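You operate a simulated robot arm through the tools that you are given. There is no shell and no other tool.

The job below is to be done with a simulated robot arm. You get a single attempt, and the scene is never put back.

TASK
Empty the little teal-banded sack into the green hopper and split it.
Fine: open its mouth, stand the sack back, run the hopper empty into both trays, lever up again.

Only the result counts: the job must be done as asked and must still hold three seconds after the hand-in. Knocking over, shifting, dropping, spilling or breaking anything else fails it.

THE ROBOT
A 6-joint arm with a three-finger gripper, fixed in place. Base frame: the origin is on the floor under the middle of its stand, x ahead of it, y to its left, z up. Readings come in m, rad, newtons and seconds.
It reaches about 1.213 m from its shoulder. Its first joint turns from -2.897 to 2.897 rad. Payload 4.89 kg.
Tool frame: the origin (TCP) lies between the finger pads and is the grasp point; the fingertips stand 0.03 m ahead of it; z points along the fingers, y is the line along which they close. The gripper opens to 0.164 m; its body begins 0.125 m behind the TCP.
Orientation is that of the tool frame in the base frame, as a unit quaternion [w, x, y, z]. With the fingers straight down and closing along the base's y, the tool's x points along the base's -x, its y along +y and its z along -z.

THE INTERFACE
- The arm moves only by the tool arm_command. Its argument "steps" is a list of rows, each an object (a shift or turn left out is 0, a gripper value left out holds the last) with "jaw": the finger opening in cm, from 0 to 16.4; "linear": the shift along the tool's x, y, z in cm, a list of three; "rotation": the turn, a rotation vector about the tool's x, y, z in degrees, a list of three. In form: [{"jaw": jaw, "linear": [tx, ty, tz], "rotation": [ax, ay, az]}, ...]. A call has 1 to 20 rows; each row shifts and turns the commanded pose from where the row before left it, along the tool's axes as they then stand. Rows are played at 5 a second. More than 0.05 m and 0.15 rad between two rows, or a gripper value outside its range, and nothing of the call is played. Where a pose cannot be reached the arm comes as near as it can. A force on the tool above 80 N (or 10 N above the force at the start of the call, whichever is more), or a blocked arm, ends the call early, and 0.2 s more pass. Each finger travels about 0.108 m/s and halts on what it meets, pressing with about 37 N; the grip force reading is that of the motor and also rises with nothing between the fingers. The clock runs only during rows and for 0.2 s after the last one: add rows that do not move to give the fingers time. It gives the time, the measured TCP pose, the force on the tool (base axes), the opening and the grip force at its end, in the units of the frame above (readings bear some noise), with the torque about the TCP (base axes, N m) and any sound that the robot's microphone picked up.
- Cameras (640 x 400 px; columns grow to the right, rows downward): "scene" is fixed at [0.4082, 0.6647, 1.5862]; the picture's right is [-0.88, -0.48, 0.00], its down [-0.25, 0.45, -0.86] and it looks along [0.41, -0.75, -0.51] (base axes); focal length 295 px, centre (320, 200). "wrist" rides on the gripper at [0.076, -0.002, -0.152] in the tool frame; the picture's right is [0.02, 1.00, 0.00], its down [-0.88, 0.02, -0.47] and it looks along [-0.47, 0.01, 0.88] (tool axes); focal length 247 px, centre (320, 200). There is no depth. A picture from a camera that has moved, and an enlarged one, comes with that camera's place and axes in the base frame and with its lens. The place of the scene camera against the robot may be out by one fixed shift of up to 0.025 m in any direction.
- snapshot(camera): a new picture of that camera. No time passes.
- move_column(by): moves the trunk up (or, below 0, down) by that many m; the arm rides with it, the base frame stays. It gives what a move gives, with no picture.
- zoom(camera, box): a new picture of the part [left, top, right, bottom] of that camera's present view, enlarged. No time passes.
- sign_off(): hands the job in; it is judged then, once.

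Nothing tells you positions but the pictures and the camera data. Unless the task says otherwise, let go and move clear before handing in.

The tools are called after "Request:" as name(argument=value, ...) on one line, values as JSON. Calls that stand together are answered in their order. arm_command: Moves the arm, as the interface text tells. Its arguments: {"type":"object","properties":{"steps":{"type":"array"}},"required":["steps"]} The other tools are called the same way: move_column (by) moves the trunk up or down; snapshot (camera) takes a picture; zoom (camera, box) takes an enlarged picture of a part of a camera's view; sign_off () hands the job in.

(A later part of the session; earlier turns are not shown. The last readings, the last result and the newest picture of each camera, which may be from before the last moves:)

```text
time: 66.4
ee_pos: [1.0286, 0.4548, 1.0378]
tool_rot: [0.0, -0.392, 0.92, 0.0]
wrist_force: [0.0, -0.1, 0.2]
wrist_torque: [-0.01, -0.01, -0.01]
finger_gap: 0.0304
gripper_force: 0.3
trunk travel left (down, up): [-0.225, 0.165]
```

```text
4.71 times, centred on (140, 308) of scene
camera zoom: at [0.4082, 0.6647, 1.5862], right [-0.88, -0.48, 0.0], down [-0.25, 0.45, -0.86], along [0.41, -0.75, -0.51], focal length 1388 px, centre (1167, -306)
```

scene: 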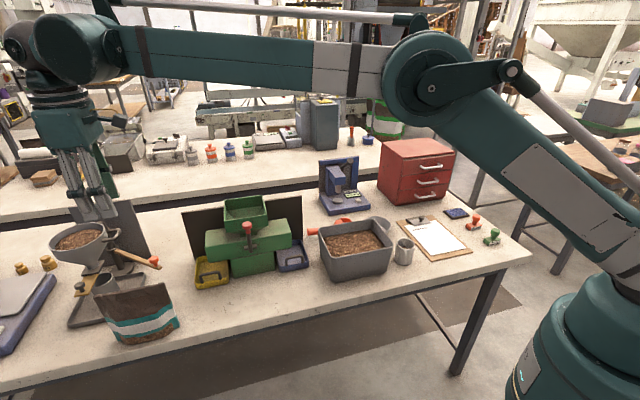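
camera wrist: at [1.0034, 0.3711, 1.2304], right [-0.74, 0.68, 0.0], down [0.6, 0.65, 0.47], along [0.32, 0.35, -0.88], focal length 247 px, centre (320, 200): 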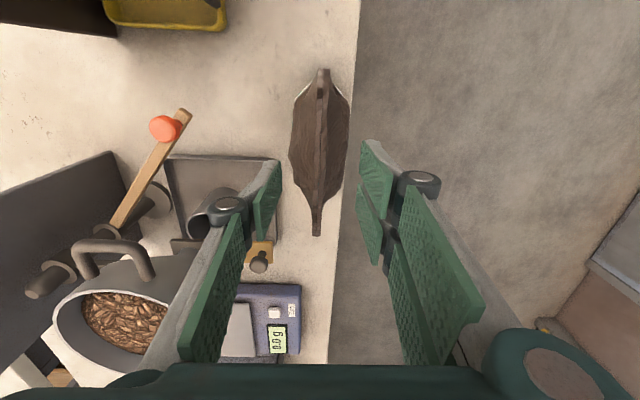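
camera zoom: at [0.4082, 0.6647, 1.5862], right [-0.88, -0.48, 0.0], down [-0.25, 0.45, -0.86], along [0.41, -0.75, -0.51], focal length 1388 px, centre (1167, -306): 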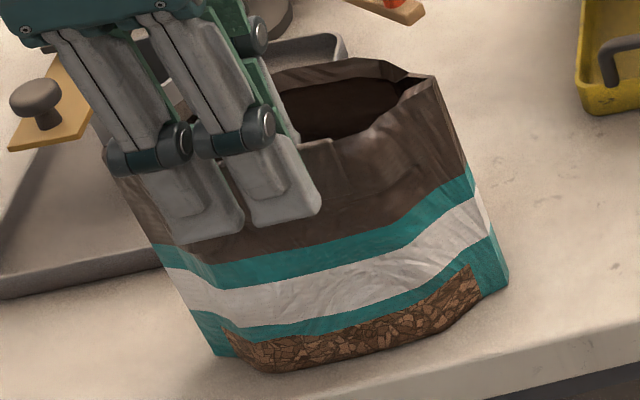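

The mouth is fully open. I'll back the finger off the tab by 1 cm and see whether the lip stays.

Request:
arm_command(steps=[{"linear": [0, -0.5, 0]}, {"linear": [0, -0.4, 0]}, {"linear": [0, 0, 0]}, {"linear": [0, 0, 0]}])

Request:
zoom(camera="wrist", box=[230, 70, 400, 230])

Request:
zoom(camera="scene", box=[90, 265, 190, 350])

```text
time: 67.4
ee_pos: [1.0346, 0.447, 1.0372]
tool_rot: [0.0, -0.391, 0.92, 0.0]
wrist_force: [-0.6, -1.0, 0.3]
wrist_torque: [0.04, 0.0, 0.01]
finger_gap: 0.0299
gripper_force: 0.0
trunk travel left (down, up): [-0.225, 0.165]
```

```text
2.50 times, centred on (315, 150) of wrist
camera zoom: at [0.9824, 0.3922, 1.1904], right [-0.74, 0.68, 0.0], down [0.6, 0.65, 0.47], along [0.32, 0.35, -0.88], focal length 617 px, centre (332, 325)
```

zoom: 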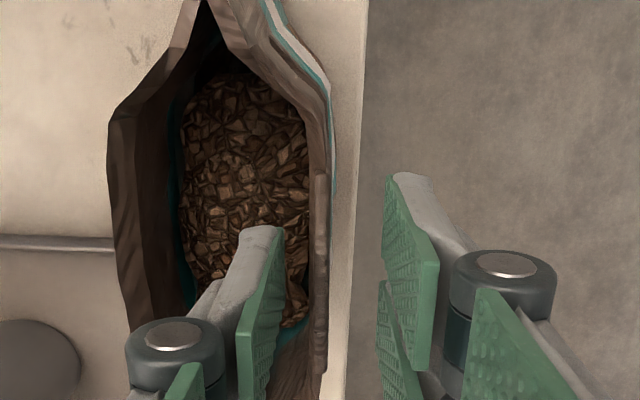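

```text
4.71 times, centred on (140, 308) of scene
camera zoom: at [0.4082, 0.6647, 1.5862], right [-0.88, -0.48, 0.0], down [-0.25, 0.45, -0.86], along [0.41, -0.75, -0.51], focal length 1388 px, centre (1167, -306)
```

zoom: 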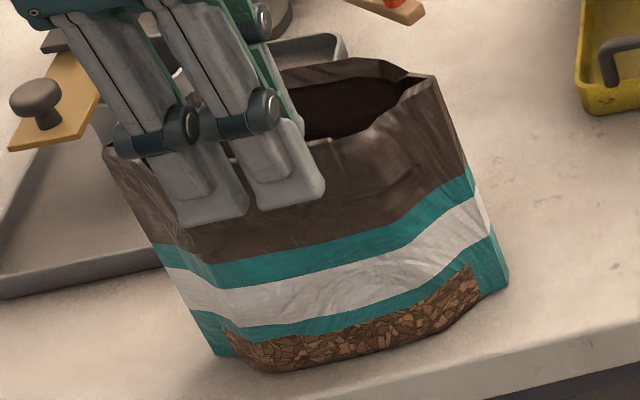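

The lip stays where I leave it. I'll draw it out a little further to make sure it is properly open, watching for the sack to start sliding.

Request:
arm_command(steps=[{"linear": [0, 0.5, 0]}, {"linear": [0, 0.4, 0]}, {"linear": [0, 0.3, 0]}, {"linear": [0, 0.3, 0]}, {"linear": [0, 0, 0]}])

Request:
zoom(camera="wrist", box=[230, 70, 400, 230])

Request:
zoom(camera="scene", box=[90, 265, 190, 350])

```text
time: 68.6
ee_pos: [1.0251, 0.4588, 1.0389]
tool_rot: [0.0, -0.391, 0.92, 0.0]
wrist_force: [0.2, -1.4, -0.1]
wrist_torque: [-0.02, -0.01, 0.0]
finger_gap: 0.0304
gripper_force: 0.4
trunk travel left (down, up): [-0.225, 0.165]
```

```text
2.50 times, centred on (315, 150) of wrist
camera zoom: at [0.9715, 0.4029, 1.1907], right [-0.74, 0.68, 0.0], down [0.6, 0.65, 0.47], along [0.32, 0.35, -0.88], focal length 617 px, centre (332, 325)
```

zoom: 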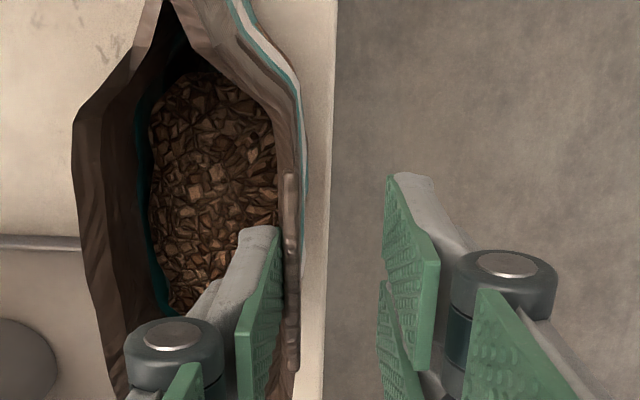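

```text
4.71 times, centred on (140, 308) of scene
camera zoom: at [0.4082, 0.6647, 1.5862], right [-0.88, -0.48, 0.0], down [-0.25, 0.45, -0.86], along [0.41, -0.75, -0.51], focal length 1388 px, centre (1167, -306)
```

zoom: 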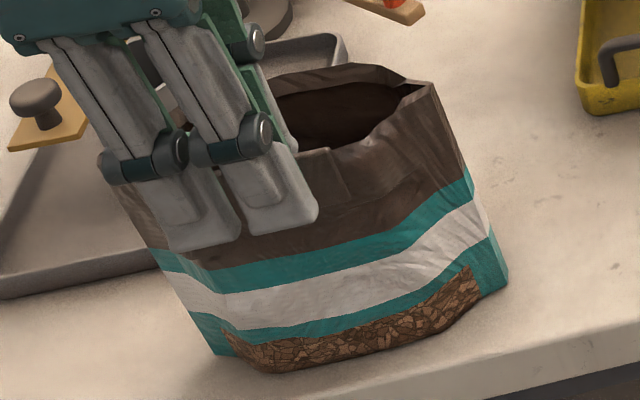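

The sack just began to lean, so the lip is at its stop: fully open. I'll back off so it settles upright, then raise the hand clear.

Request:
arm_command(steps=[{"linear": [0, -0.4, 0]}, {"linear": [0, -0.4, 0]}, {"linear": [0, -0.5, 0]}, {"linear": [0, 0, 0]}, {"linear": [0, 0, -2]}, {"linear": [0, 0, -4]}, {"linear": [0, 0, -4.5]}, {"linear": [0, 0, -4.5]}, {"linear": [0, 0, -4.5]}, {"linear": [0, 0, 0]}])

Request:
snapshot(camera="wrist")

Request:
zoom(camera="scene", box=[90, 265, 190, 350])

```text
time: 70.8
ee_pos: [1.0304, 0.4508, 1.2356]
tool_rot: [0.0, -0.39, 0.921, -0.001]
wrist_force: [-0.5, -0.7, 1.4]
wrist_torque: [0.04, -0.06, -0.03]
finger_gap: 0.0302
gripper_force: 0.1
trunk travel left (down, up): [-0.225, 0.165]
```

```text
taken
camera wrist: at [0.9784, 0.395, 1.3875], right [-0.74, 0.68, 0.0], down [0.6, 0.65, 0.47], along [0.32, 0.35, -0.88], focal length 247 px, centre (320, 200)
```

wrist: 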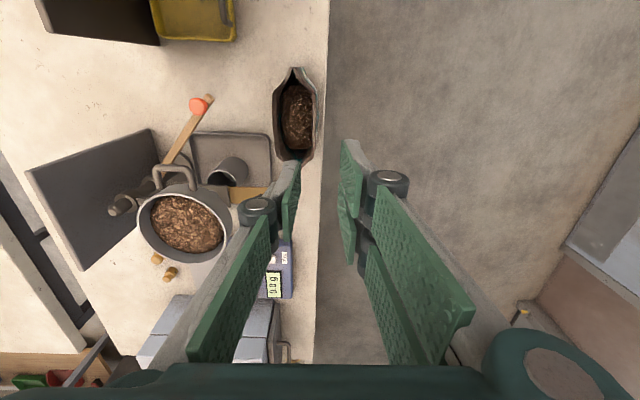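

```text
4.71 times, centred on (140, 308) of scene
camera zoom: at [0.4082, 0.6647, 1.5862], right [-0.88, -0.48, 0.0], down [-0.25, 0.45, -0.86], along [0.41, -0.75, -0.51], focal length 1388 px, centre (1167, -306)
```

zoom: 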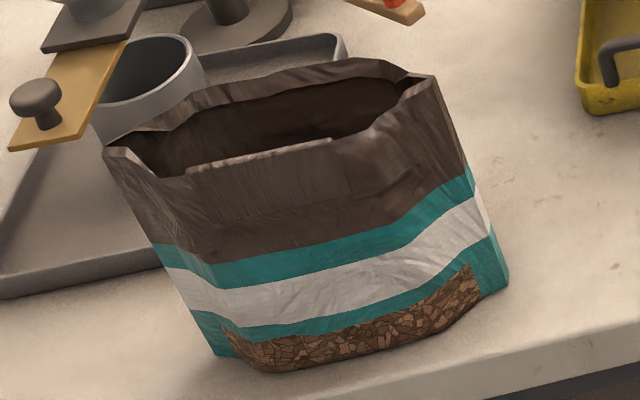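

The sack stands upright with its mouth wide open. I'll measure the mouth and fill level from here.

Request:
zoom(camera="wrist", box=[250, 50, 350, 180])

```text
3.08 times, centred on (300, 115) of wrist
camera zoom: at [0.9784, 0.395, 1.3875], right [-0.74, 0.68, 0.0], down [0.6, 0.65, 0.47], along [0.32, 0.35, -0.88], focal length 760 px, centre (382, 462)
```

zoom: 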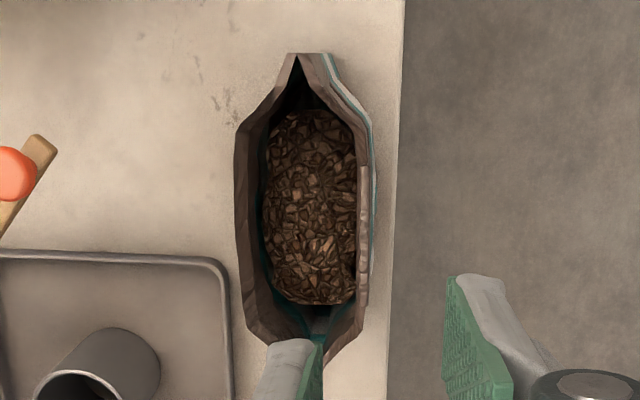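

Mouth about 5 cm × 15 cm, grain well below the rim. Plan: grip the side seams with the hand level from the front, carry it over the hopper, and tip it forward over the low back lip (9.7 cm wide, inside the 12 cm hopper), keeping the lip just above the rim. First I'll bring the hand back to the level pose in front of the sack.

Request:
arm_command(steps=[{"linear": [0, 4, 0]}, {"linear": [0, 4, 0]}, {"linear": [0, 4, 0]}, {"rotation": [0, 0, -7.5], "jaw": 16.4}, {"rotation": [0, 0, -7.5]}, {"rotation": [0, 0, -7.5]}, {"rotation": [0, 0, -7.5]}, {"rotation": [0, 0, -7.5]}, {"rotation": [0, 0, -7.5]}, {"rotation": [0, 0, -7.5]}, {"rotation": [0, 0, -7.5]}, {"rotation": [0, 0, -7.5]}, {"rotation": [0, 0, -7.5]}, {"rotation": [0, 0, -7.5]}, {"rotation": [0, 0, -7.5]}, {"linear": [0, 0, 0]}])

Request:
arm_command(steps=[{"rotation": [0, 7.5, 0]}, {"rotation": [0, 7.5, 0]}, {"rotation": [0, 7.5, 0]}, {"rotation": [0, 7.5, 0]}, {"rotation": [0, 7.5, 0]}, {"rotation": [0, 7.5, 0]}, {"rotation": [0, 7.5, 0]}, {"rotation": [0, 7.5, 0]}, {"rotation": [0, 7.5, 0]}, {"rotation": [0, 7.5, 0]}, {"rotation": [0, 7.5, 0]}, {"rotation": [0, 7.5, 0]}, {"linear": [0, 0, 0]}])

Request:
snapshot(camera="wrist")

```text
time: 74.2
ee_pos: [0.9475, 0.5328, 1.2332]
tool_rot: [0.0, 0.928, -0.373, -0.001]
wrist_force: [0.0, 0.6, 0.0]
wrist_torque: [0.01, 0.01, -0.02]
finger_gap: 0.1643
gripper_force: 0.0
trunk travel left (down, up): [-0.225, 0.165]
```

```text
time: 77.0
ee_pos: [0.9469, 0.5333, 1.2335]
tool_rot: [0.264, 0.655, -0.263, 0.657]
wrist_force: [0.3, 0.6, 0.1]
wrist_torque: [-0.08, -0.05, -0.07]
finger_gap: 0.1642
gripper_force: 0.0
trunk travel left (down, up): [-0.225, 0.165]
```

```text
taken
camera wrist: at [0.8381, 0.6405, 1.3093], right [-0.69, -0.72, 0.02], down [-0.35, 0.31, -0.88], along [0.63, -0.62, -0.47], focal length 247 px, centre (320, 200)
```

wrist: 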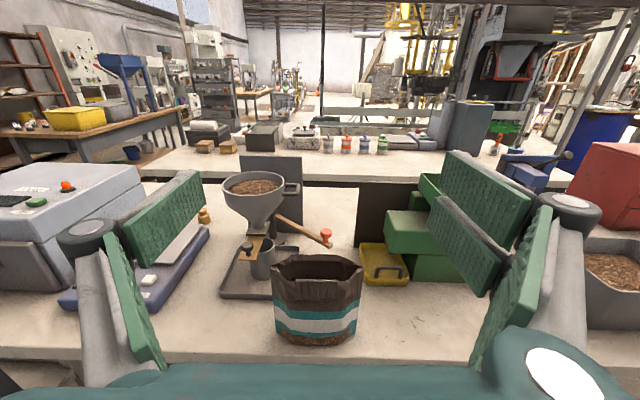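

Request:
zoom(camera="wrist", box=[240, 235, 400, 350])

```text
3.48 times, centred on (320, 292) of wrist
camera zoom: at [0.8381, 0.6405, 1.3093], right [-0.69, -0.72, 0.02], down [-0.35, 0.31, -0.88], along [0.63, -0.62, -0.47], focal length 859 px, centre (320, -122)
```

zoom: 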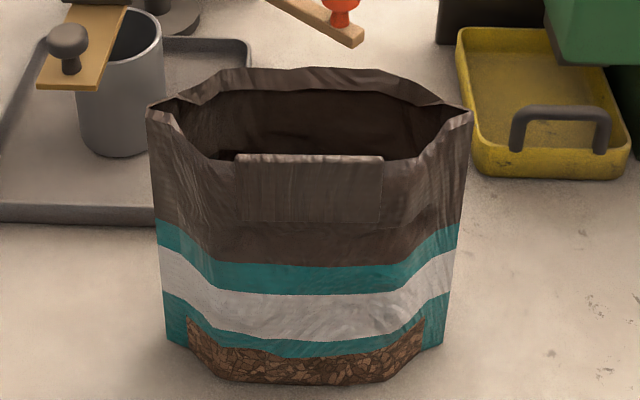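

Centred again (sack centre u≈1.041). Lowering to grip height, then advancing in two stages.

Request:
arm_command(steps=[{"linear": [-4.4, 0, 0]}, {"linear": [-4.4, 0, 0]}, {"linear": [-4.4, 0, 0]}, {"linear": [-4.4, 0, 0]}, {"linear": [-4.4, 0, 0]}, {"linear": [-4.1, 0, 0]}, {"linear": [0, 0, 0]}, {"linear": [0, 0, 4]}, {"linear": [0, 0, 4]}, {"linear": [0, 0, 2.5]}, {"linear": [0, 0, 0]}, {"linear": [0, 0, 0]}])

Request:
snapshot(camera="wrist")

Request:
zoom(camera="scene", box=[60, 240, 220, 370])

```text
time: 79.6
ee_pos: [1.0233, 0.4595, 0.971]
tool_rot: [0.265, 0.655, -0.264, 0.656]
wrist_force: [-0.9, -0.3, 0.6]
wrist_torque: [0.0, 0.01, 0.01]
finger_gap: 0.1637
gripper_force: 0.0
trunk travel left (down, up): [-0.225, 0.165]
```

```text
taken
camera wrist: at [0.9133, 0.567, 1.047], right [-0.69, -0.72, 0.02], down [-0.35, 0.31, -0.88], along [0.63, -0.62, -0.47], focal length 247 px, centre (320, 200)
```

wrist: 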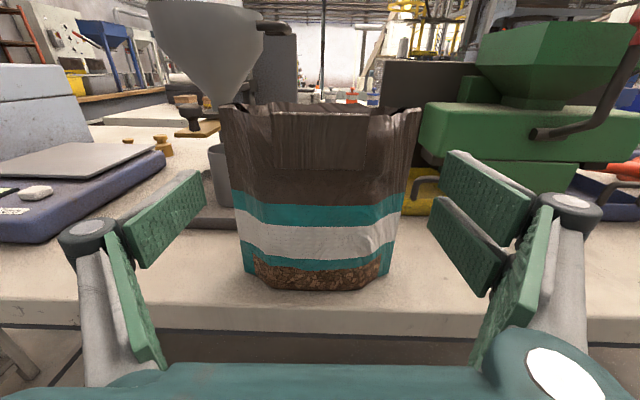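

```text
3.08 times, centred on (140, 305) of scene
camera zoom: at [0.4082, 0.6647, 1.5862], right [-0.88, -0.48, 0.0], down [-0.25, 0.45, -0.86], along [0.41, -0.75, -0.51], focal length 908 px, centre (874, -123)
```

zoom: 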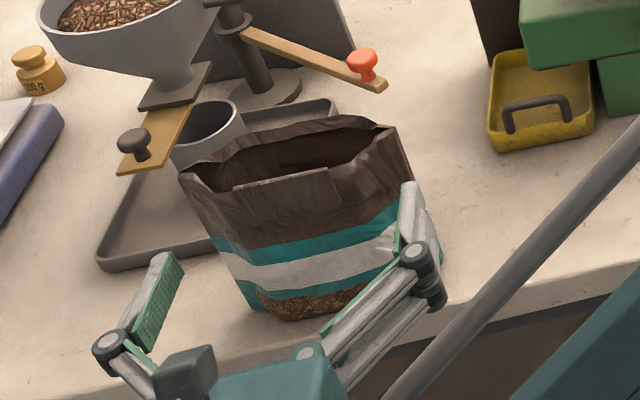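

Request:
arm_command(steps=[{"linear": [0, 0, 2.3]}, {"linear": [0, 0, 2.2]}, {"linear": [0, 0, 0]}, {"jaw": 15.6}, {"jaw": 15.0}, {"jaw": 14.0}, {"jaw": 13.0}, {"jaw": 13.0}])

Request:
snapshot(camera="wrist")

Request:
zoom(camera="scene", box=[60, 240, 220, 370])

```text
time: 81.4
ee_pos: [1.0539, 0.4305, 0.9721]
tool_rot: [0.264, 0.656, -0.265, 0.656]
wrist_force: [-0.8, -0.3, 2.0]
wrist_torque: [-0.3, 0.23, -0.04]
finger_gap: 0.1544
gripper_force: 37.2
trunk travel left (down, up): [-0.225, 0.165]
```

```text
taken
camera wrist: at [0.9449, 0.5373, 1.048], right [-0.69, -0.72, 0.02], down [-0.35, 0.31, -0.88], along [0.63, -0.62, -0.47], focal length 247 px, centre (320, 200)
```

wrist: 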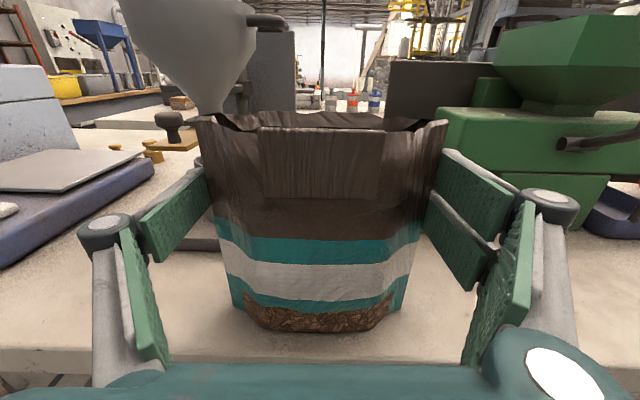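

```text
3.08 times, centred on (140, 305) of scene
camera zoom: at [0.4082, 0.6647, 1.5862], right [-0.88, -0.48, 0.0], down [-0.25, 0.45, -0.86], along [0.41, -0.75, -0.51], focal length 908 px, centre (874, -123)
```

zoom: 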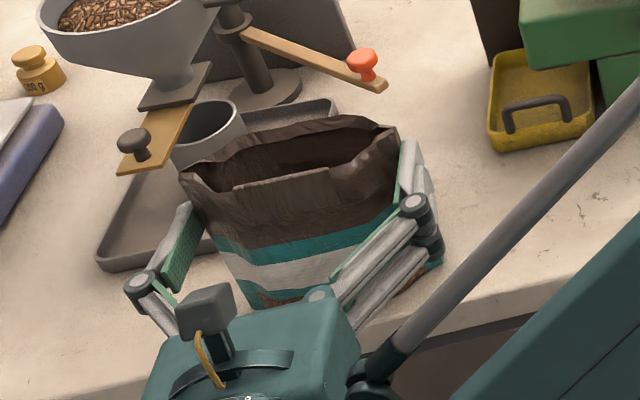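

Firm grip at 15.4 cm with 37 N, mouth still open. I'll lift 3 cm slowly and check that it holds.

Request:
arm_command(steps=[{"linear": [0.5, 0, 0]}, {"linear": [1, 0, 0]}, {"linear": [1.5, 0, 0]}, {"linear": [0, 0, 0]}, {"linear": [0, 0, 0]}])

Request:
snapshot(camera="wrist")

Request:
zoom(camera="scene", box=[60, 240, 220, 370])

```text
time: 82.6
ee_pos: [1.0556, 0.4286, 1.0026]
tool_rot: [0.264, 0.656, -0.264, 0.656]
wrist_force: [0.2, -0.6, -4.2]
wrist_torque: [0.05, 0.03, 0.0]
finger_gap: 0.1547
gripper_force: 36.9
trunk travel left (down, up): [-0.225, 0.165]
```

```text
taken
camera wrist: at [0.9466, 0.5362, 1.0785], right [-0.69, -0.72, 0.02], down [-0.35, 0.31, -0.88], along [0.63, -0.62, -0.47], focal length 247 px, centre (320, 200)
```

wrist: 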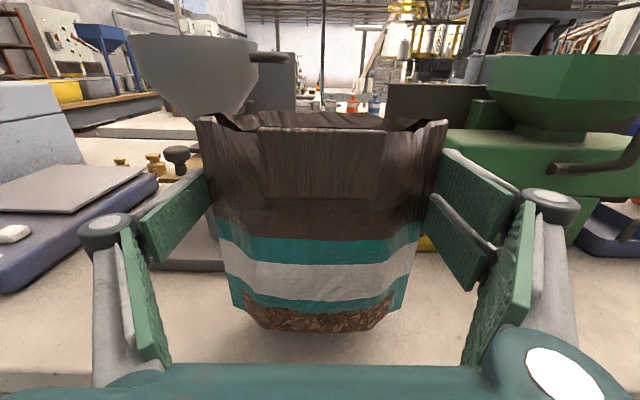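

```text
3.08 times, centred on (140, 305) of scene
camera zoom: at [0.4082, 0.6647, 1.5862], right [-0.88, -0.48, 0.0], down [-0.25, 0.45, -0.86], along [0.41, -0.75, -0.51], focal length 908 px, centre (874, -123)
```

zoom: 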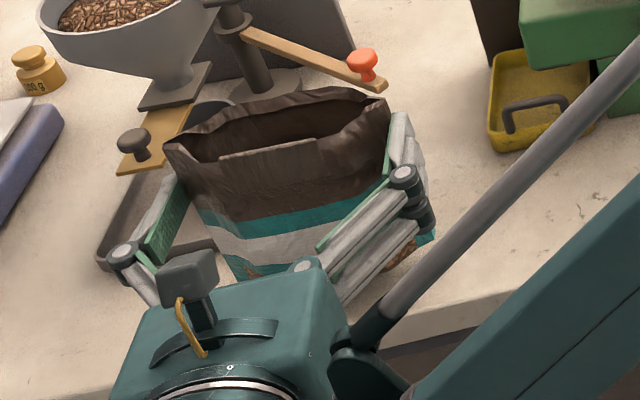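

It holds (about 0.43 kg in hand). I'll back out in front of the bench, go up, and then travel along the bench to the splitter, all with the sack upright.

Request:
arm_command(steps=[{"linear": [0, 0, -1.5]}, {"linear": [0, 0, -3]}, {"linear": [0, 0, -3]}, {"linear": [0, 0, -2.5]}, {"linear": [1.5, 0, 0]}, {"linear": [3, 0, 0]}, {"linear": [3, 0, 0]}, {"linear": [3, 0, 0]}, {"linear": [3, 0, 0]}, {"linear": [3, 0, 0]}, {"linear": [3, 0, 0]}, {"linear": [3, 0, 0]}, {"linear": [3, 0, 0]}, {"linear": [3, 0, 0]}, {"linear": [1.5, 0, 0]}, {"linear": [0, 0, 0]}])

Request:
arm_command(steps=[{"linear": [0, 1.5, 0]}, {"linear": [0, 3, 0]}, {"linear": [0, 3, 0]}, {"linear": [0, 3, 0]}, {"linear": [0, 3, 0]}, {"linear": [0, 3, 0]}, {"linear": [0, 3, 0]}, {"linear": [0, 3, 0]}, {"linear": [0, 3, 0]}, {"linear": [0, 3, 0]}, {"linear": [0, 1.8, 0]}, {"linear": [0, 0, 0]}, {"linear": [0, 0, 0]}])

Request:
snapshot(camera="wrist")

Request:
snapshot(camera="scene")

```text
time: 86.0
ee_pos: [0.9805, 0.4974, 1.3019]
tool_rot: [0.265, 0.656, -0.265, 0.656]
wrist_force: [-0.1, 0.2, -4.6]
wrist_torque: [0.03, 0.08, 0.07]
finger_gap: 0.1548
gripper_force: 37.0
trunk travel left (down, up): [-0.225, 0.165]
```

```text
time: 88.8
ee_pos: [0.7741, 0.2797, 1.302]
tool_rot: [0.265, 0.656, -0.264, 0.656]
wrist_force: [0.0, 0.6, -4.8]
wrist_torque: [0.06, 0.05, 0.0]
finger_gap: 0.1546
gripper_force: 37.0
trunk travel left (down, up): [-0.225, 0.165]
```

```text
taken
camera wrist: at [0.6647, 0.3871, 1.3787], right [-0.69, -0.72, 0.02], down [-0.35, 0.31, -0.88], along [0.63, -0.62, -0.47], focal length 247 px, centre (320, 200)
```

wrist: 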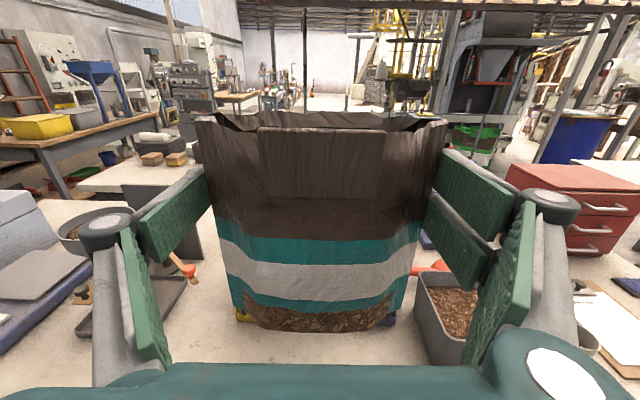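

```text
taken
```

scene: 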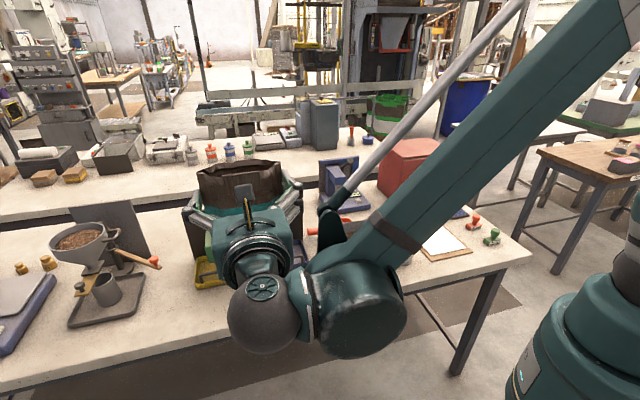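

Positioned in line with the hopper (u≈0.738). I'll move forward over the splitter at this height and tip the sack to 60°, still well short of flowing, then check.

Request:
arm_command(steps=[{"linear": [0, 0, 1.5]}, {"linear": [0, 0, 3]}, {"linear": [0, 0, 3]}, {"linear": [0, 0, 3]}, {"linear": [0, 0, 3]}, {"linear": [0, 0, 3]}, {"linear": [0, 0, 1.5]}, {"linear": [0, 0, 0]}, {"rotation": [0, -4, 0]}, {"rotation": [0, -6, 0]}, {"rotation": [0, -6, 0]}, {"rotation": [0, -6, 0]}, {"rotation": [0, -6, 0]}, {"rotation": [0, -6, 0]}, {"rotation": [0, -6, 0]}, {"rotation": [0, -5, 0]}, {"linear": [0, 0, 0]}])

Request:
snapshot(camera="wrist")

Request:
snapshot(camera="scene")

```text
time: 92.4
ee_pos: [0.9037, 0.156, 1.3021]
tool_rot: [0.143, 0.857, -0.345, 0.354]
wrist_force: [-1.3, 0.1, -3.9]
wrist_torque: [-0.09, -0.04, -0.03]
finger_gap: 0.1544
gripper_force: 36.9
trunk travel left (down, up): [-0.225, 0.165]
```

```text
taken
camera wrist: at [0.8654, 0.1941, 1.464], right [-0.68, -0.73, 0.02], down [-0.7, 0.65, -0.29], along [0.2, -0.21, -0.96], focal length 247 px, centre (320, 200)
```

wrist: 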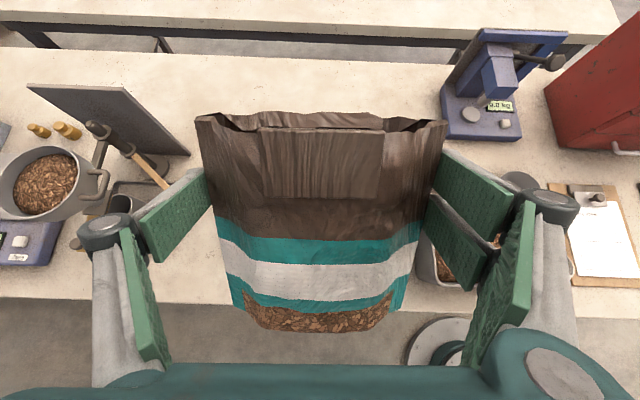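

```text
taken
```

scene: 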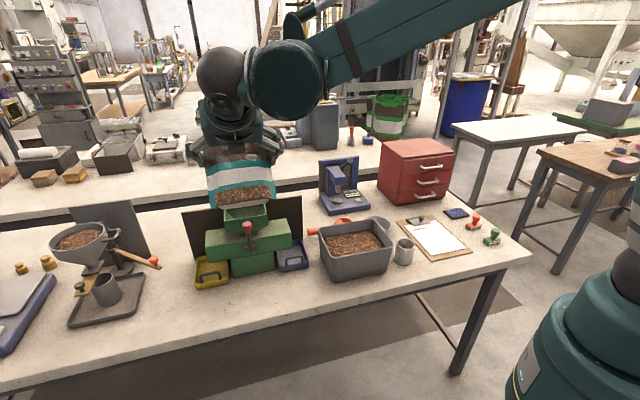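

No spill, grip unchanged. Tipping on to 60° while bringing the pouring lip over the hopper centre, about 12 cm above the rim.

Request:
arm_command(steps=[{"rotation": [0, -5, 0]}, {"rotation": [0, -5, 0]}, {"rotation": [0, -5, 0]}, {"linear": [0, 0.1, 2.7]}, {"linear": [0, 0, 2.7]}, {"linear": [0, 0, 2.7]}, {"linear": [0, 0, 0]}])

Request:
snapshot(camera="wrist")

Request:
zoom(camera="scene", box=[150, 110, 350, 310])

```text
time: 94.0
ee_pos: [0.9319, 0.128, 1.2314]
tool_rot: [0.097, 0.896, -0.361, 0.24]
wrist_force: [0.0, -0.3, -5.1]
wrist_torque: [-0.18, -0.08, -0.01]
finger_gap: 0.1547
gripper_force: 37.2
trunk travel left (down, up): [-0.225, 0.165]
```

```text
taken
camera wrist: at [0.9261, 0.1365, 1.4013], right [-0.68, -0.73, 0.01], down [-0.73, 0.68, -0.03], along [0.01, -0.03, -1.0], focal length 247 px, centre (320, 200)
```

wrist: 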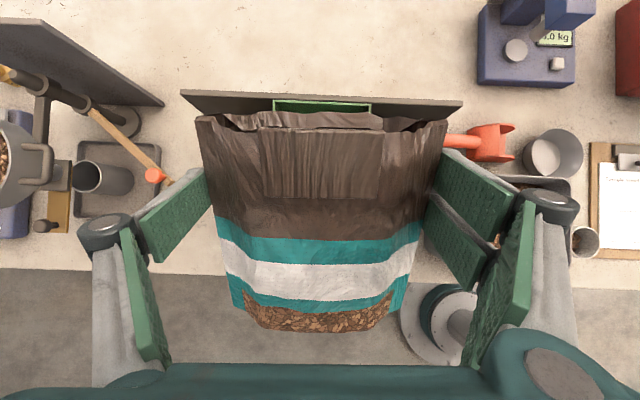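

```text
2.00 times, centred on (250, 210) of scene
camera zoom: at [0.4082, 0.6647, 1.5862], right [-0.88, -0.48, 0.0], down [-0.25, 0.45, -0.86], along [0.41, -0.75, -0.51], focal length 590 px, centre (460, 180)
```

zoom: 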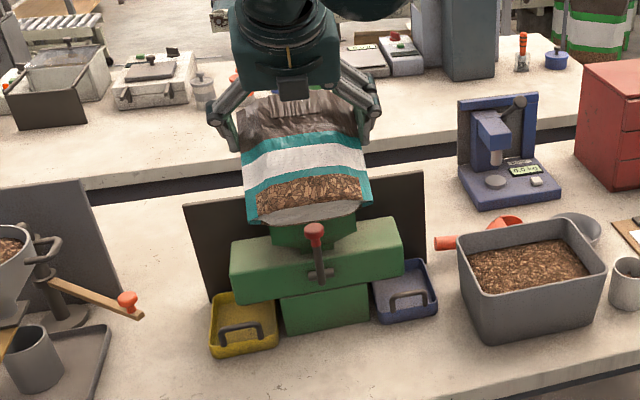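

Lined up well. Now I'll tip in small steps with the lip coming down over the hopper centre, checking at 75°.

Request:
arm_command(steps=[{"linear": [-0.27, 0, 0.63], "rotation": [0, -3.75, 0]}, {"linear": [-0.21, 0, 0.66], "rotation": [0, -3.75, 0]}, {"linear": [-0.15, 0, 0.69], "rotation": [0, -3.75, 0]}, {"linear": [-0.09, 0, 0.71], "rotation": [0, -3.75, 0]}, {"linear": [0, 0, 0]}, {"linear": [0, 0, 0]}])

Request:
snapshot(camera="wrist")

Request:
zoom(camera="scene", box=[150, 110, 350, 310])

```text
time: 95.4
ee_pos: [0.934, 0.1232, 1.2019]
tool_rot: [0.049, 0.92, -0.371, 0.12]
wrist_force: [-1.0, 0.3, -2.8]
wrist_torque: [-0.12, -0.09, -0.02]
finger_gap: 0.1546
gripper_force: 37.0
trunk travel left (down, up): [-0.225, 0.165]
```

```text
taken
camera wrist: at [0.9604, 0.1019, 1.3699], right [-0.68, -0.74, 0.01], down [-0.71, 0.66, 0.23], along [-0.17, 0.15, -0.97], focal length 247 px, centre (320, 200)
```

wrist: 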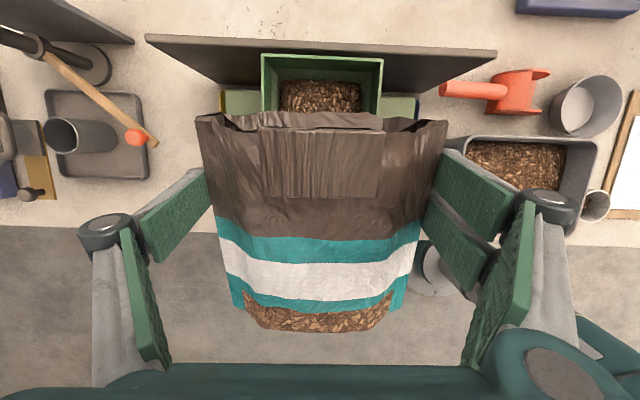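

```text
2.00 times, centred on (250, 210) of scene
camera zoom: at [0.4082, 0.6647, 1.5862], right [-0.88, -0.48, 0.0], down [-0.25, 0.45, -0.86], along [0.41, -0.75, -0.51], focal length 590 px, centre (460, 180)
```

zoom: 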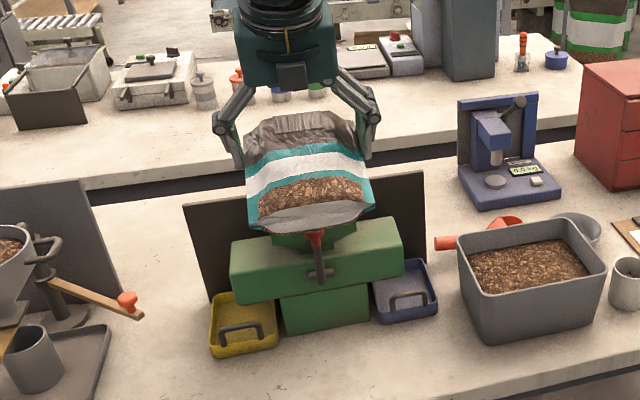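

Grain is already in the hopper and the load has dropped to about 2.8 N. I'll check closely for any spillage before going on.

Request:
zoom(camera="wrist", box=[200, 30, 440, 150])

Request:
zoom(camera="scene", box=[180, 170, 320, 300])

```text
2.67 times, centred on (320, 90) of wrist
camera zoom: at [0.9604, 0.1019, 1.3699], right [-0.68, -0.74, 0.01], down [-0.71, 0.66, 0.23], along [-0.17, 0.15, -0.97], focal length 659 px, centre (320, 493)
```

zoom: 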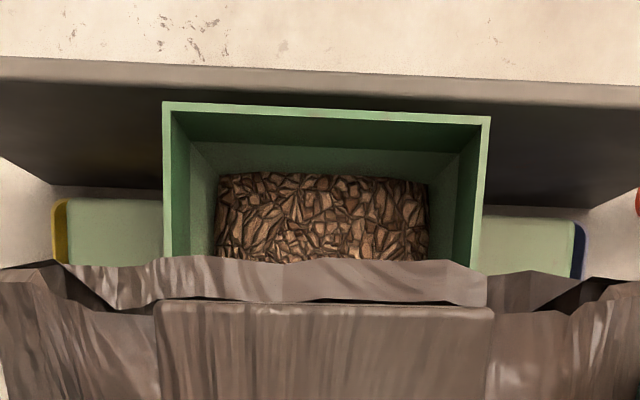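

```text
3.08 times, centred on (250, 235) of scene
camera zoom: at [0.4082, 0.6647, 1.5862], right [-0.88, -0.48, 0.0], down [-0.25, 0.45, -0.86], along [0.41, -0.75, -0.51], focal length 908 px, centre (535, 92)
```

zoom: 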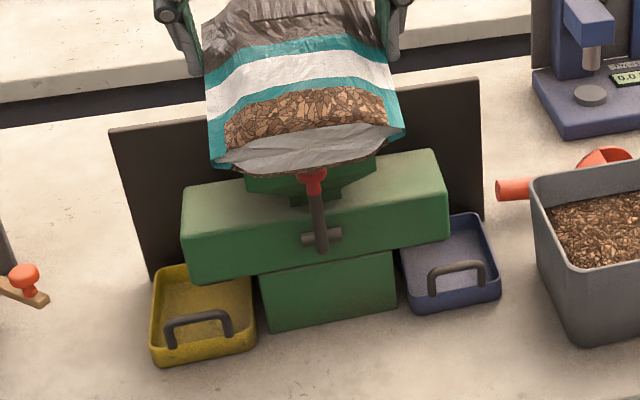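

Clean so far, grain lying in the hopper only. I'll continue to 90° slowly with pauses.

Request:
arm_command(steps=[{"linear": [-0.03, 0, 0.73], "rotation": [0, -3.75, 0]}, {"linear": [0, 0, 0]}, {"linear": [0.035, 0, 0.746], "rotation": [0, -3.75, 0]}, {"linear": [0, 0, 0]}, {"linear": [0.1, 0, 0.756], "rotation": [0, -3.75, 0]}, {"linear": [0, 0, 0]}, {"linear": [0.165, 0, 0.763], "rotation": [0, -3.75, 0]}, {"linear": [0, 0, 0]}, {"linear": [0, 0, 0]}])

Request:
snapshot(camera="wrist")

Request:
zoom(camera="wrist", box=[200, 30, 440, 150])

Request:
zoom(camera="scene", box=[180, 150, 320, 300])

```text
time: 97.4
ee_pos: [0.9399, 0.1186, 1.1752]
tool_rot: [0.0, 0.927, -0.374, -0.001]
wrist_force: [0.6, 0.0, -2.1]
wrist_torque: [-0.07, 0.01, -0.01]
finger_gap: 0.1543
gripper_force: 37.3
trunk travel left (down, up): [-0.225, 0.165]
```

```text
taken
camera wrist: at [0.9958, 0.0672, 1.3264], right [-0.68, -0.74, 0.0], down [-0.65, 0.6, 0.47], along [-0.35, 0.32, -0.88], focal length 247 px, centre (320, 200)
```

wrist: 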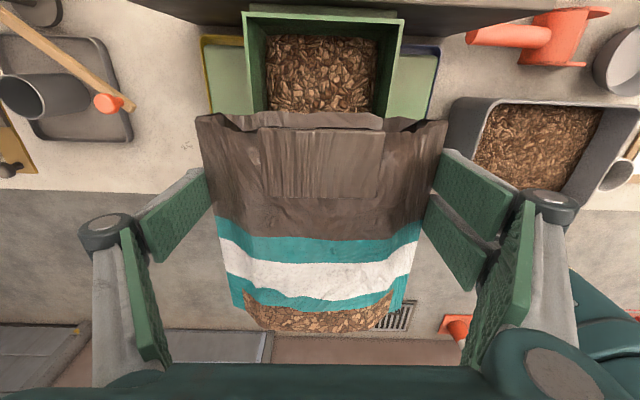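

```text
2.67 times, centred on (320, 90) of wrist
camera zoom: at [0.9958, 0.0672, 1.3264], right [-0.68, -0.74, 0.0], down [-0.65, 0.6, 0.47], along [-0.35, 0.32, -0.88], focal length 659 px, centre (320, 493)
```

zoom: 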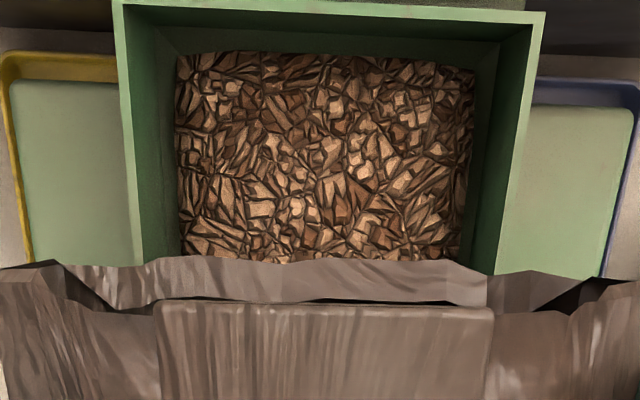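

```text
2.67 times, centred on (250, 225) of scene
camera zoom: at [0.4082, 0.6647, 1.5862], right [-0.88, -0.48, 0.0], down [-0.25, 0.45, -0.86], along [0.41, -0.75, -0.51], focal length 786 px, centre (507, 133)
```

zoom: 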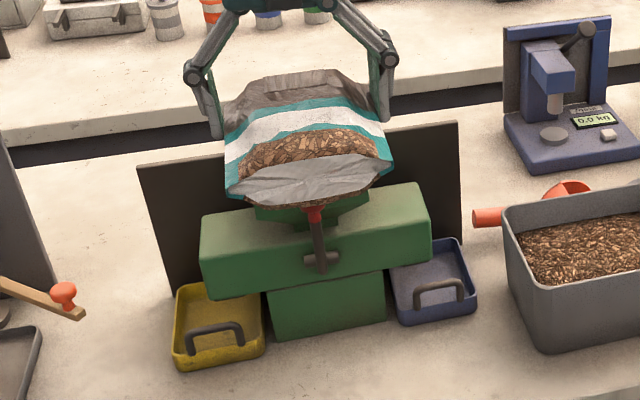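

Still clean; the hopper is filling evenly and about 2.1 N is left in hand. Continuing to 105° with the lip close above the rim.

Request:
arm_command(steps=[{"linear": [0.23, 0, 0.515], "rotation": [0, -3.75, 0]}, {"linear": [0, 0, 0]}, {"linear": [0.279, 0, 0.513], "rotation": [0, -3.75, 0]}, {"linear": [0, 0, 0]}, {"linear": [0.295, 0, 0.26], "rotation": [0, -3.75, 0]}, {"linear": [0, 0, 0]}, {"linear": [0.33, 0, 0.255], "rotation": [0, -3.75, 0]}, {"linear": [0, 0, 0]}, {"linear": [0, 0, 0]}])

Request:
snapshot(camera="wrist")

Request:
zoom(camera="scene", box=[180, 150, 320, 300])

```text
time: 99.4
ee_pos: [0.949, 0.1117, 1.1585]
tool_rot: [-0.048, 0.92, -0.371, -0.121]
wrist_force: [0.2, -0.1, -0.9]
wrist_torque: [0.03, 0.01, -0.03]
finger_gap: 0.1541
gripper_force: 36.7
trunk travel left (down, up): [-0.225, 0.165]
```

```text
taken
camera wrist: at [1.0307, 0.0344, 1.2861], right [-0.68, -0.74, -0.01], down [-0.54, 0.49, 0.69], along [-0.5, 0.47, -0.73], focal length 247 px, centre (320, 200)
```

wrist: 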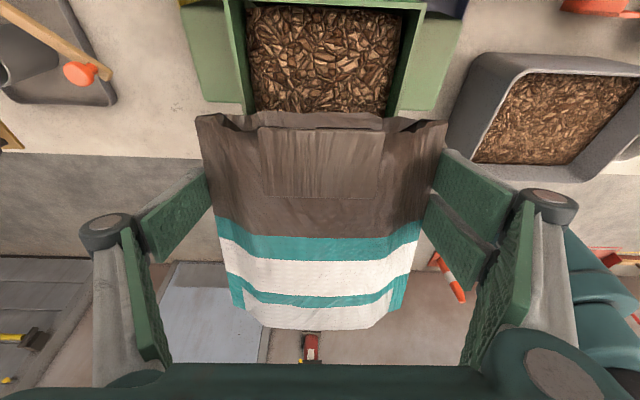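

```text
2.67 times, centred on (250, 225) of scene
camera zoom: at [0.4082, 0.6647, 1.5862], right [-0.88, -0.48, 0.0], down [-0.25, 0.45, -0.86], along [0.41, -0.75, -0.51], focal length 786 px, centre (507, 133)
```

zoom: 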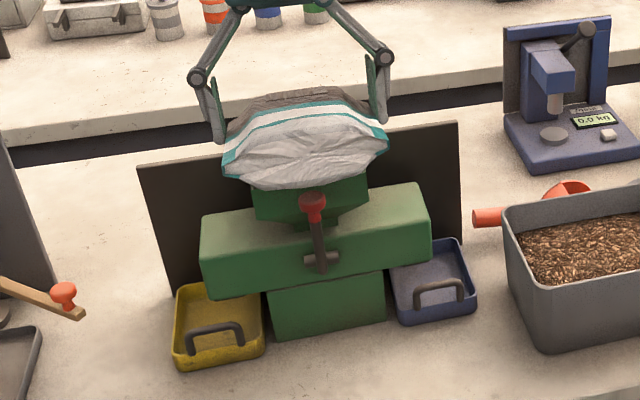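

The sack's window is clear now and the load is down to about 0.9 N. I'll tip on to about 127° around the lip so nothing stays behind.

Request:
arm_command(steps=[{"linear": [0.23, 0, -0.235], "rotation": [0, -3.75, 0]}, {"linear": [0.23, 0, -0.235], "rotation": [0, -3.75, 0]}, {"linear": [0, 0, 0]}, {"linear": [0.23, 0, -0.235], "rotation": [0, -3.75, 0]}, {"linear": [0.23, 0, -0.235], "rotation": [0, -3.75, 0]}, {"linear": [0, 0, 0]}, {"linear": [0.23, 0, -0.235], "rotation": [0, -3.75, 0]}, {"linear": [0.23, 0, -0.235], "rotation": [0, -3.75, 0]}, {"linear": [0, 0, 0]}, {"linear": [0, 0, 0]}, {"linear": [0, 0, 0]}])

Request:
snapshot(camera="wrist")

Request:
zoom(camera="scene", box=[180, 150, 320, 300])

```text
time: 101.8
ee_pos: [0.9603, 0.1032, 1.166]
tool_rot: [-0.124, 0.88, -0.358, -0.286]
wrist_force: [1.0, 0.5, -0.5]
wrist_torque: [-0.02, -0.04, 0.01]
finger_gap: 0.154
gripper_force: 37.4
out of reach, approached as far as the arm can: row 8
trunk travel left (down, up): [-0.225, 0.165]
```

```text
taken
camera wrist: at [1.0685, -0.0027, 1.2429], right [-0.69, -0.73, -0.03], down [-0.33, 0.28, 0.9], along [-0.65, 0.63, -0.43], focal length 247 px, centre (320, 200)
```

wrist: 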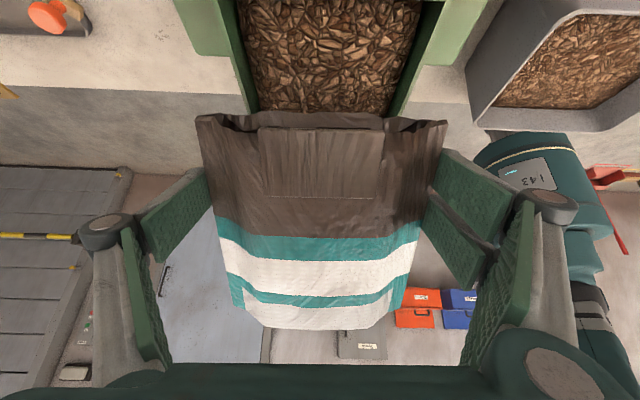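

```text
2.67 times, centred on (250, 225) of scene
camera zoom: at [0.4082, 0.6647, 1.5862], right [-0.88, -0.48, 0.0], down [-0.25, 0.45, -0.86], along [0.41, -0.75, -0.51], focal length 786 px, centre (507, 133)
```

zoom: 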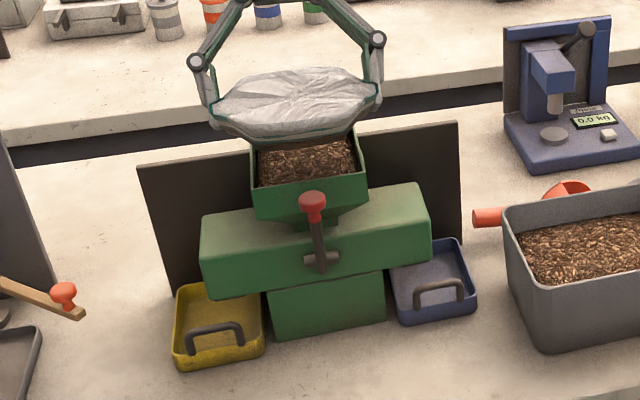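

The sack is empty and the hopper full, nothing spilled; the arm reached its limit near 126°, which is enough. I'll raise straight up, then tilt back upright over the hopper.

Request:
arm_command(steps=[{"linear": [-1.2, 0, -1.6]}, {"linear": [-1.8, 0, -2.4]}, {"linear": [-1.8, 0, -2.4]}, {"linear": [-1.2, 0, -1.6]}, {"linear": [0, 0, 0]}])

Request:
arm_command(steps=[{"rotation": [0, 7.5, 0]}, {"rotation": [0, 7.5, 0]}, {"rotation": [0, 7.5, 0]}, {"rotation": [0, 7.5, 0]}, {"rotation": [0, 7.5, 0]}, {"rotation": [0, 7.5, 0]}, {"rotation": [0, 7.5, 0]}, {"rotation": [0, 7.5, 0]}, {"linear": [0, 0, 0]}])

Request:
snapshot(camera="wrist")

Request:
snapshot(camera="scene")

```text
time: 103.0
ee_pos: [0.9604, 0.1193, 1.268]
tool_rot: [-0.123, 0.879, -0.356, -0.291]
wrist_force: [-0.6, -0.4, 0.1]
wrist_torque: [0.0, -0.06, -0.03]
finger_gap: 0.1538
gripper_force: 37.2
out of reach, approached as far as the arm can: row 1, 2, 3, 4
trunk travel left (down, up): [-0.225, 0.165]
```

```text
time: 105.0
ee_pos: [0.9621, 0.1192, 1.2666]
tool_rot: [0.074, 0.91, -0.367, 0.181]
wrist_force: [-0.8, 1.2, -0.7]
wrist_torque: [-0.06, -0.05, -0.01]
finger_gap: 0.1536
gripper_force: 36.8
trunk travel left (down, up): [-0.225, 0.165]
```

```text
taken
camera wrist: at [0.9712, 0.1137, 1.4362], right [-0.68, -0.73, 0.01], down [-0.73, 0.68, 0.1], along [-0.08, 0.06, -1.0], focal length 247 px, centre (320, 200)
```

wrist: 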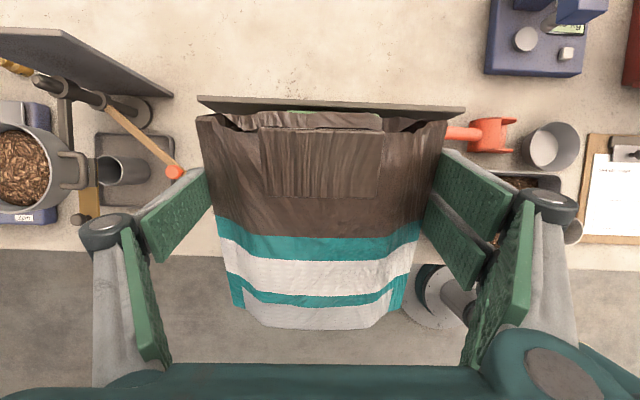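

```text
taken
```

scene: 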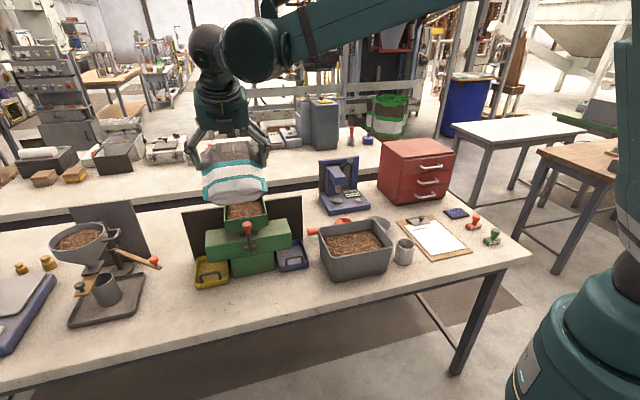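

No drips. Finishing the tilt back to upright, then retreating in front of the bench.

Request:
arm_command(steps=[{"rotation": [0, 7.5, 0]}, {"rotation": [0, 7.5, 0]}, {"rotation": [0, 7.5, 0]}, {"rotation": [0, 7.5, 0]}, {"rotation": [0, 7.5, 0]}, {"rotation": [0, 7.5, 0]}, {"rotation": [0, 7.5, 0]}, {"rotation": [0, 7.5, 0]}, {"rotation": [0, 7.5, 0]}, {"linear": [0, 0, 0]}])

Request:
arm_command(steps=[{"linear": [2, 0, 0]}, {"linear": [1.5, 0, -2]}, {"linear": [0, 0, -4]}, {"linear": [0, 0, -4]}, {"linear": [0, 0, -4]}, {"linear": [0, 0, -4]}, {"linear": [0, 0, -4]}, {"linear": [0, 0, -3]}, {"linear": [0, 0, 0]}, {"linear": [0, 0, 0]}])

Request:
snapshot(camera="wrist")

Request:
snapshot(camera="scene")

```text
time: 107.2
ee_pos: [0.9615, 0.1207, 1.2652]
tool_rot: [0.264, 0.656, -0.264, 0.657]
wrist_force: [0.9, 0.6, -1.0]
wrist_torque: [-0.07, -0.08, -0.07]
finger_gap: 0.154
gripper_force: 37.1
trunk travel left (down, up): [-0.225, 0.165]
```

```text
time: 109.4
ee_pos: [0.7825, 0.2934, 1.3024]
tool_rot: [0.264, 0.656, -0.264, 0.656]
wrist_force: [-0.2, 0.7, 0.1]
wrist_torque: [-0.02, 0.03, -0.02]
finger_gap: 0.1541
gripper_force: 37.1
trunk travel left (down, up): [-0.225, 0.165]
```

```text
taken
camera wrist: at [0.6723, 0.401, 1.3783], right [-0.69, -0.72, 0.02], down [-0.35, 0.31, -0.88], along [0.63, -0.62, -0.47], focal length 247 px, centre (320, 200)
```

wrist: 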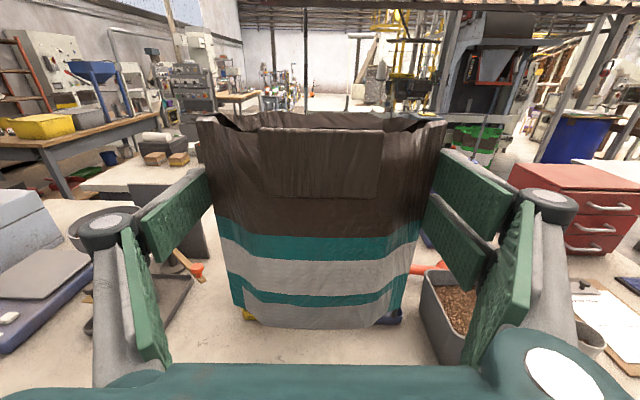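

```text
taken
```

scene: 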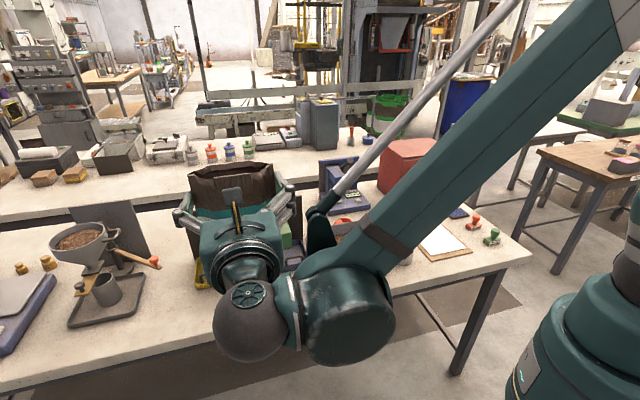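

Upright and clear. Now back along the bench to the sack's original spot, retracing the earlier path.

Request:
arm_command(steps=[{"linear": [0, -2.7, 0]}, {"linear": [0, -4, 0]}, {"linear": [0, -4, 0]}, {"linear": [0, -4, 0]}, {"linear": [0, -4, 0]}, {"linear": [0, -4, 0]}, {"linear": [0, -4, 0]}, {"linear": [0, -2, 0]}, {"linear": [0, 0, 0]}, {"linear": [-3, 0, 0]}, {"linear": [-4, 0, 0]}, {"linear": [-4, 0, 0]}, {"linear": [-4, 0, 0]}, {"linear": [-4, 0, 0]}, {"linear": [-4, 0, 0]}, {"linear": [-4, 0, 0]}, {"linear": [-3, 0, 0]}, {"linear": [0, 0, 0]}, {"linear": [0, 0, 0]}])

Request:
snapshot(camera="wrist")

Request:
snapshot(camera="scene")

```text
time: 113.4
ee_pos: [0.9786, 0.4996, 1.0015]
tool_rot: [0.263, 0.656, -0.263, 0.656]
wrist_force: [0.2, 0.6, -0.9]
wrist_torque: [-0.05, -0.02, -0.05]
finger_gap: 0.154
gripper_force: 37.0
trunk travel left (down, up): [-0.225, 0.165]
```

```text
taken
camera wrist: at [0.8704, 0.6076, 1.0783], right [-0.69, -0.72, 0.02], down [-0.35, 0.31, -0.88], along [0.63, -0.62, -0.47], focal length 247 px, centre (320, 200)
```

wrist: 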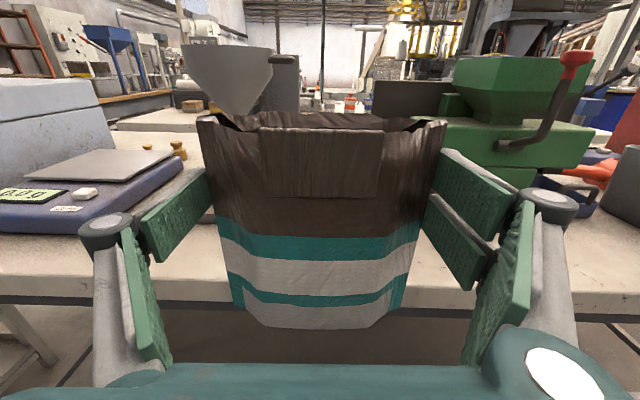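

```text
taken
```

scene: 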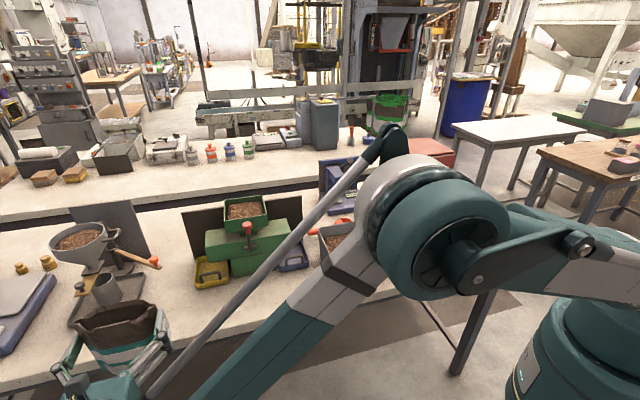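

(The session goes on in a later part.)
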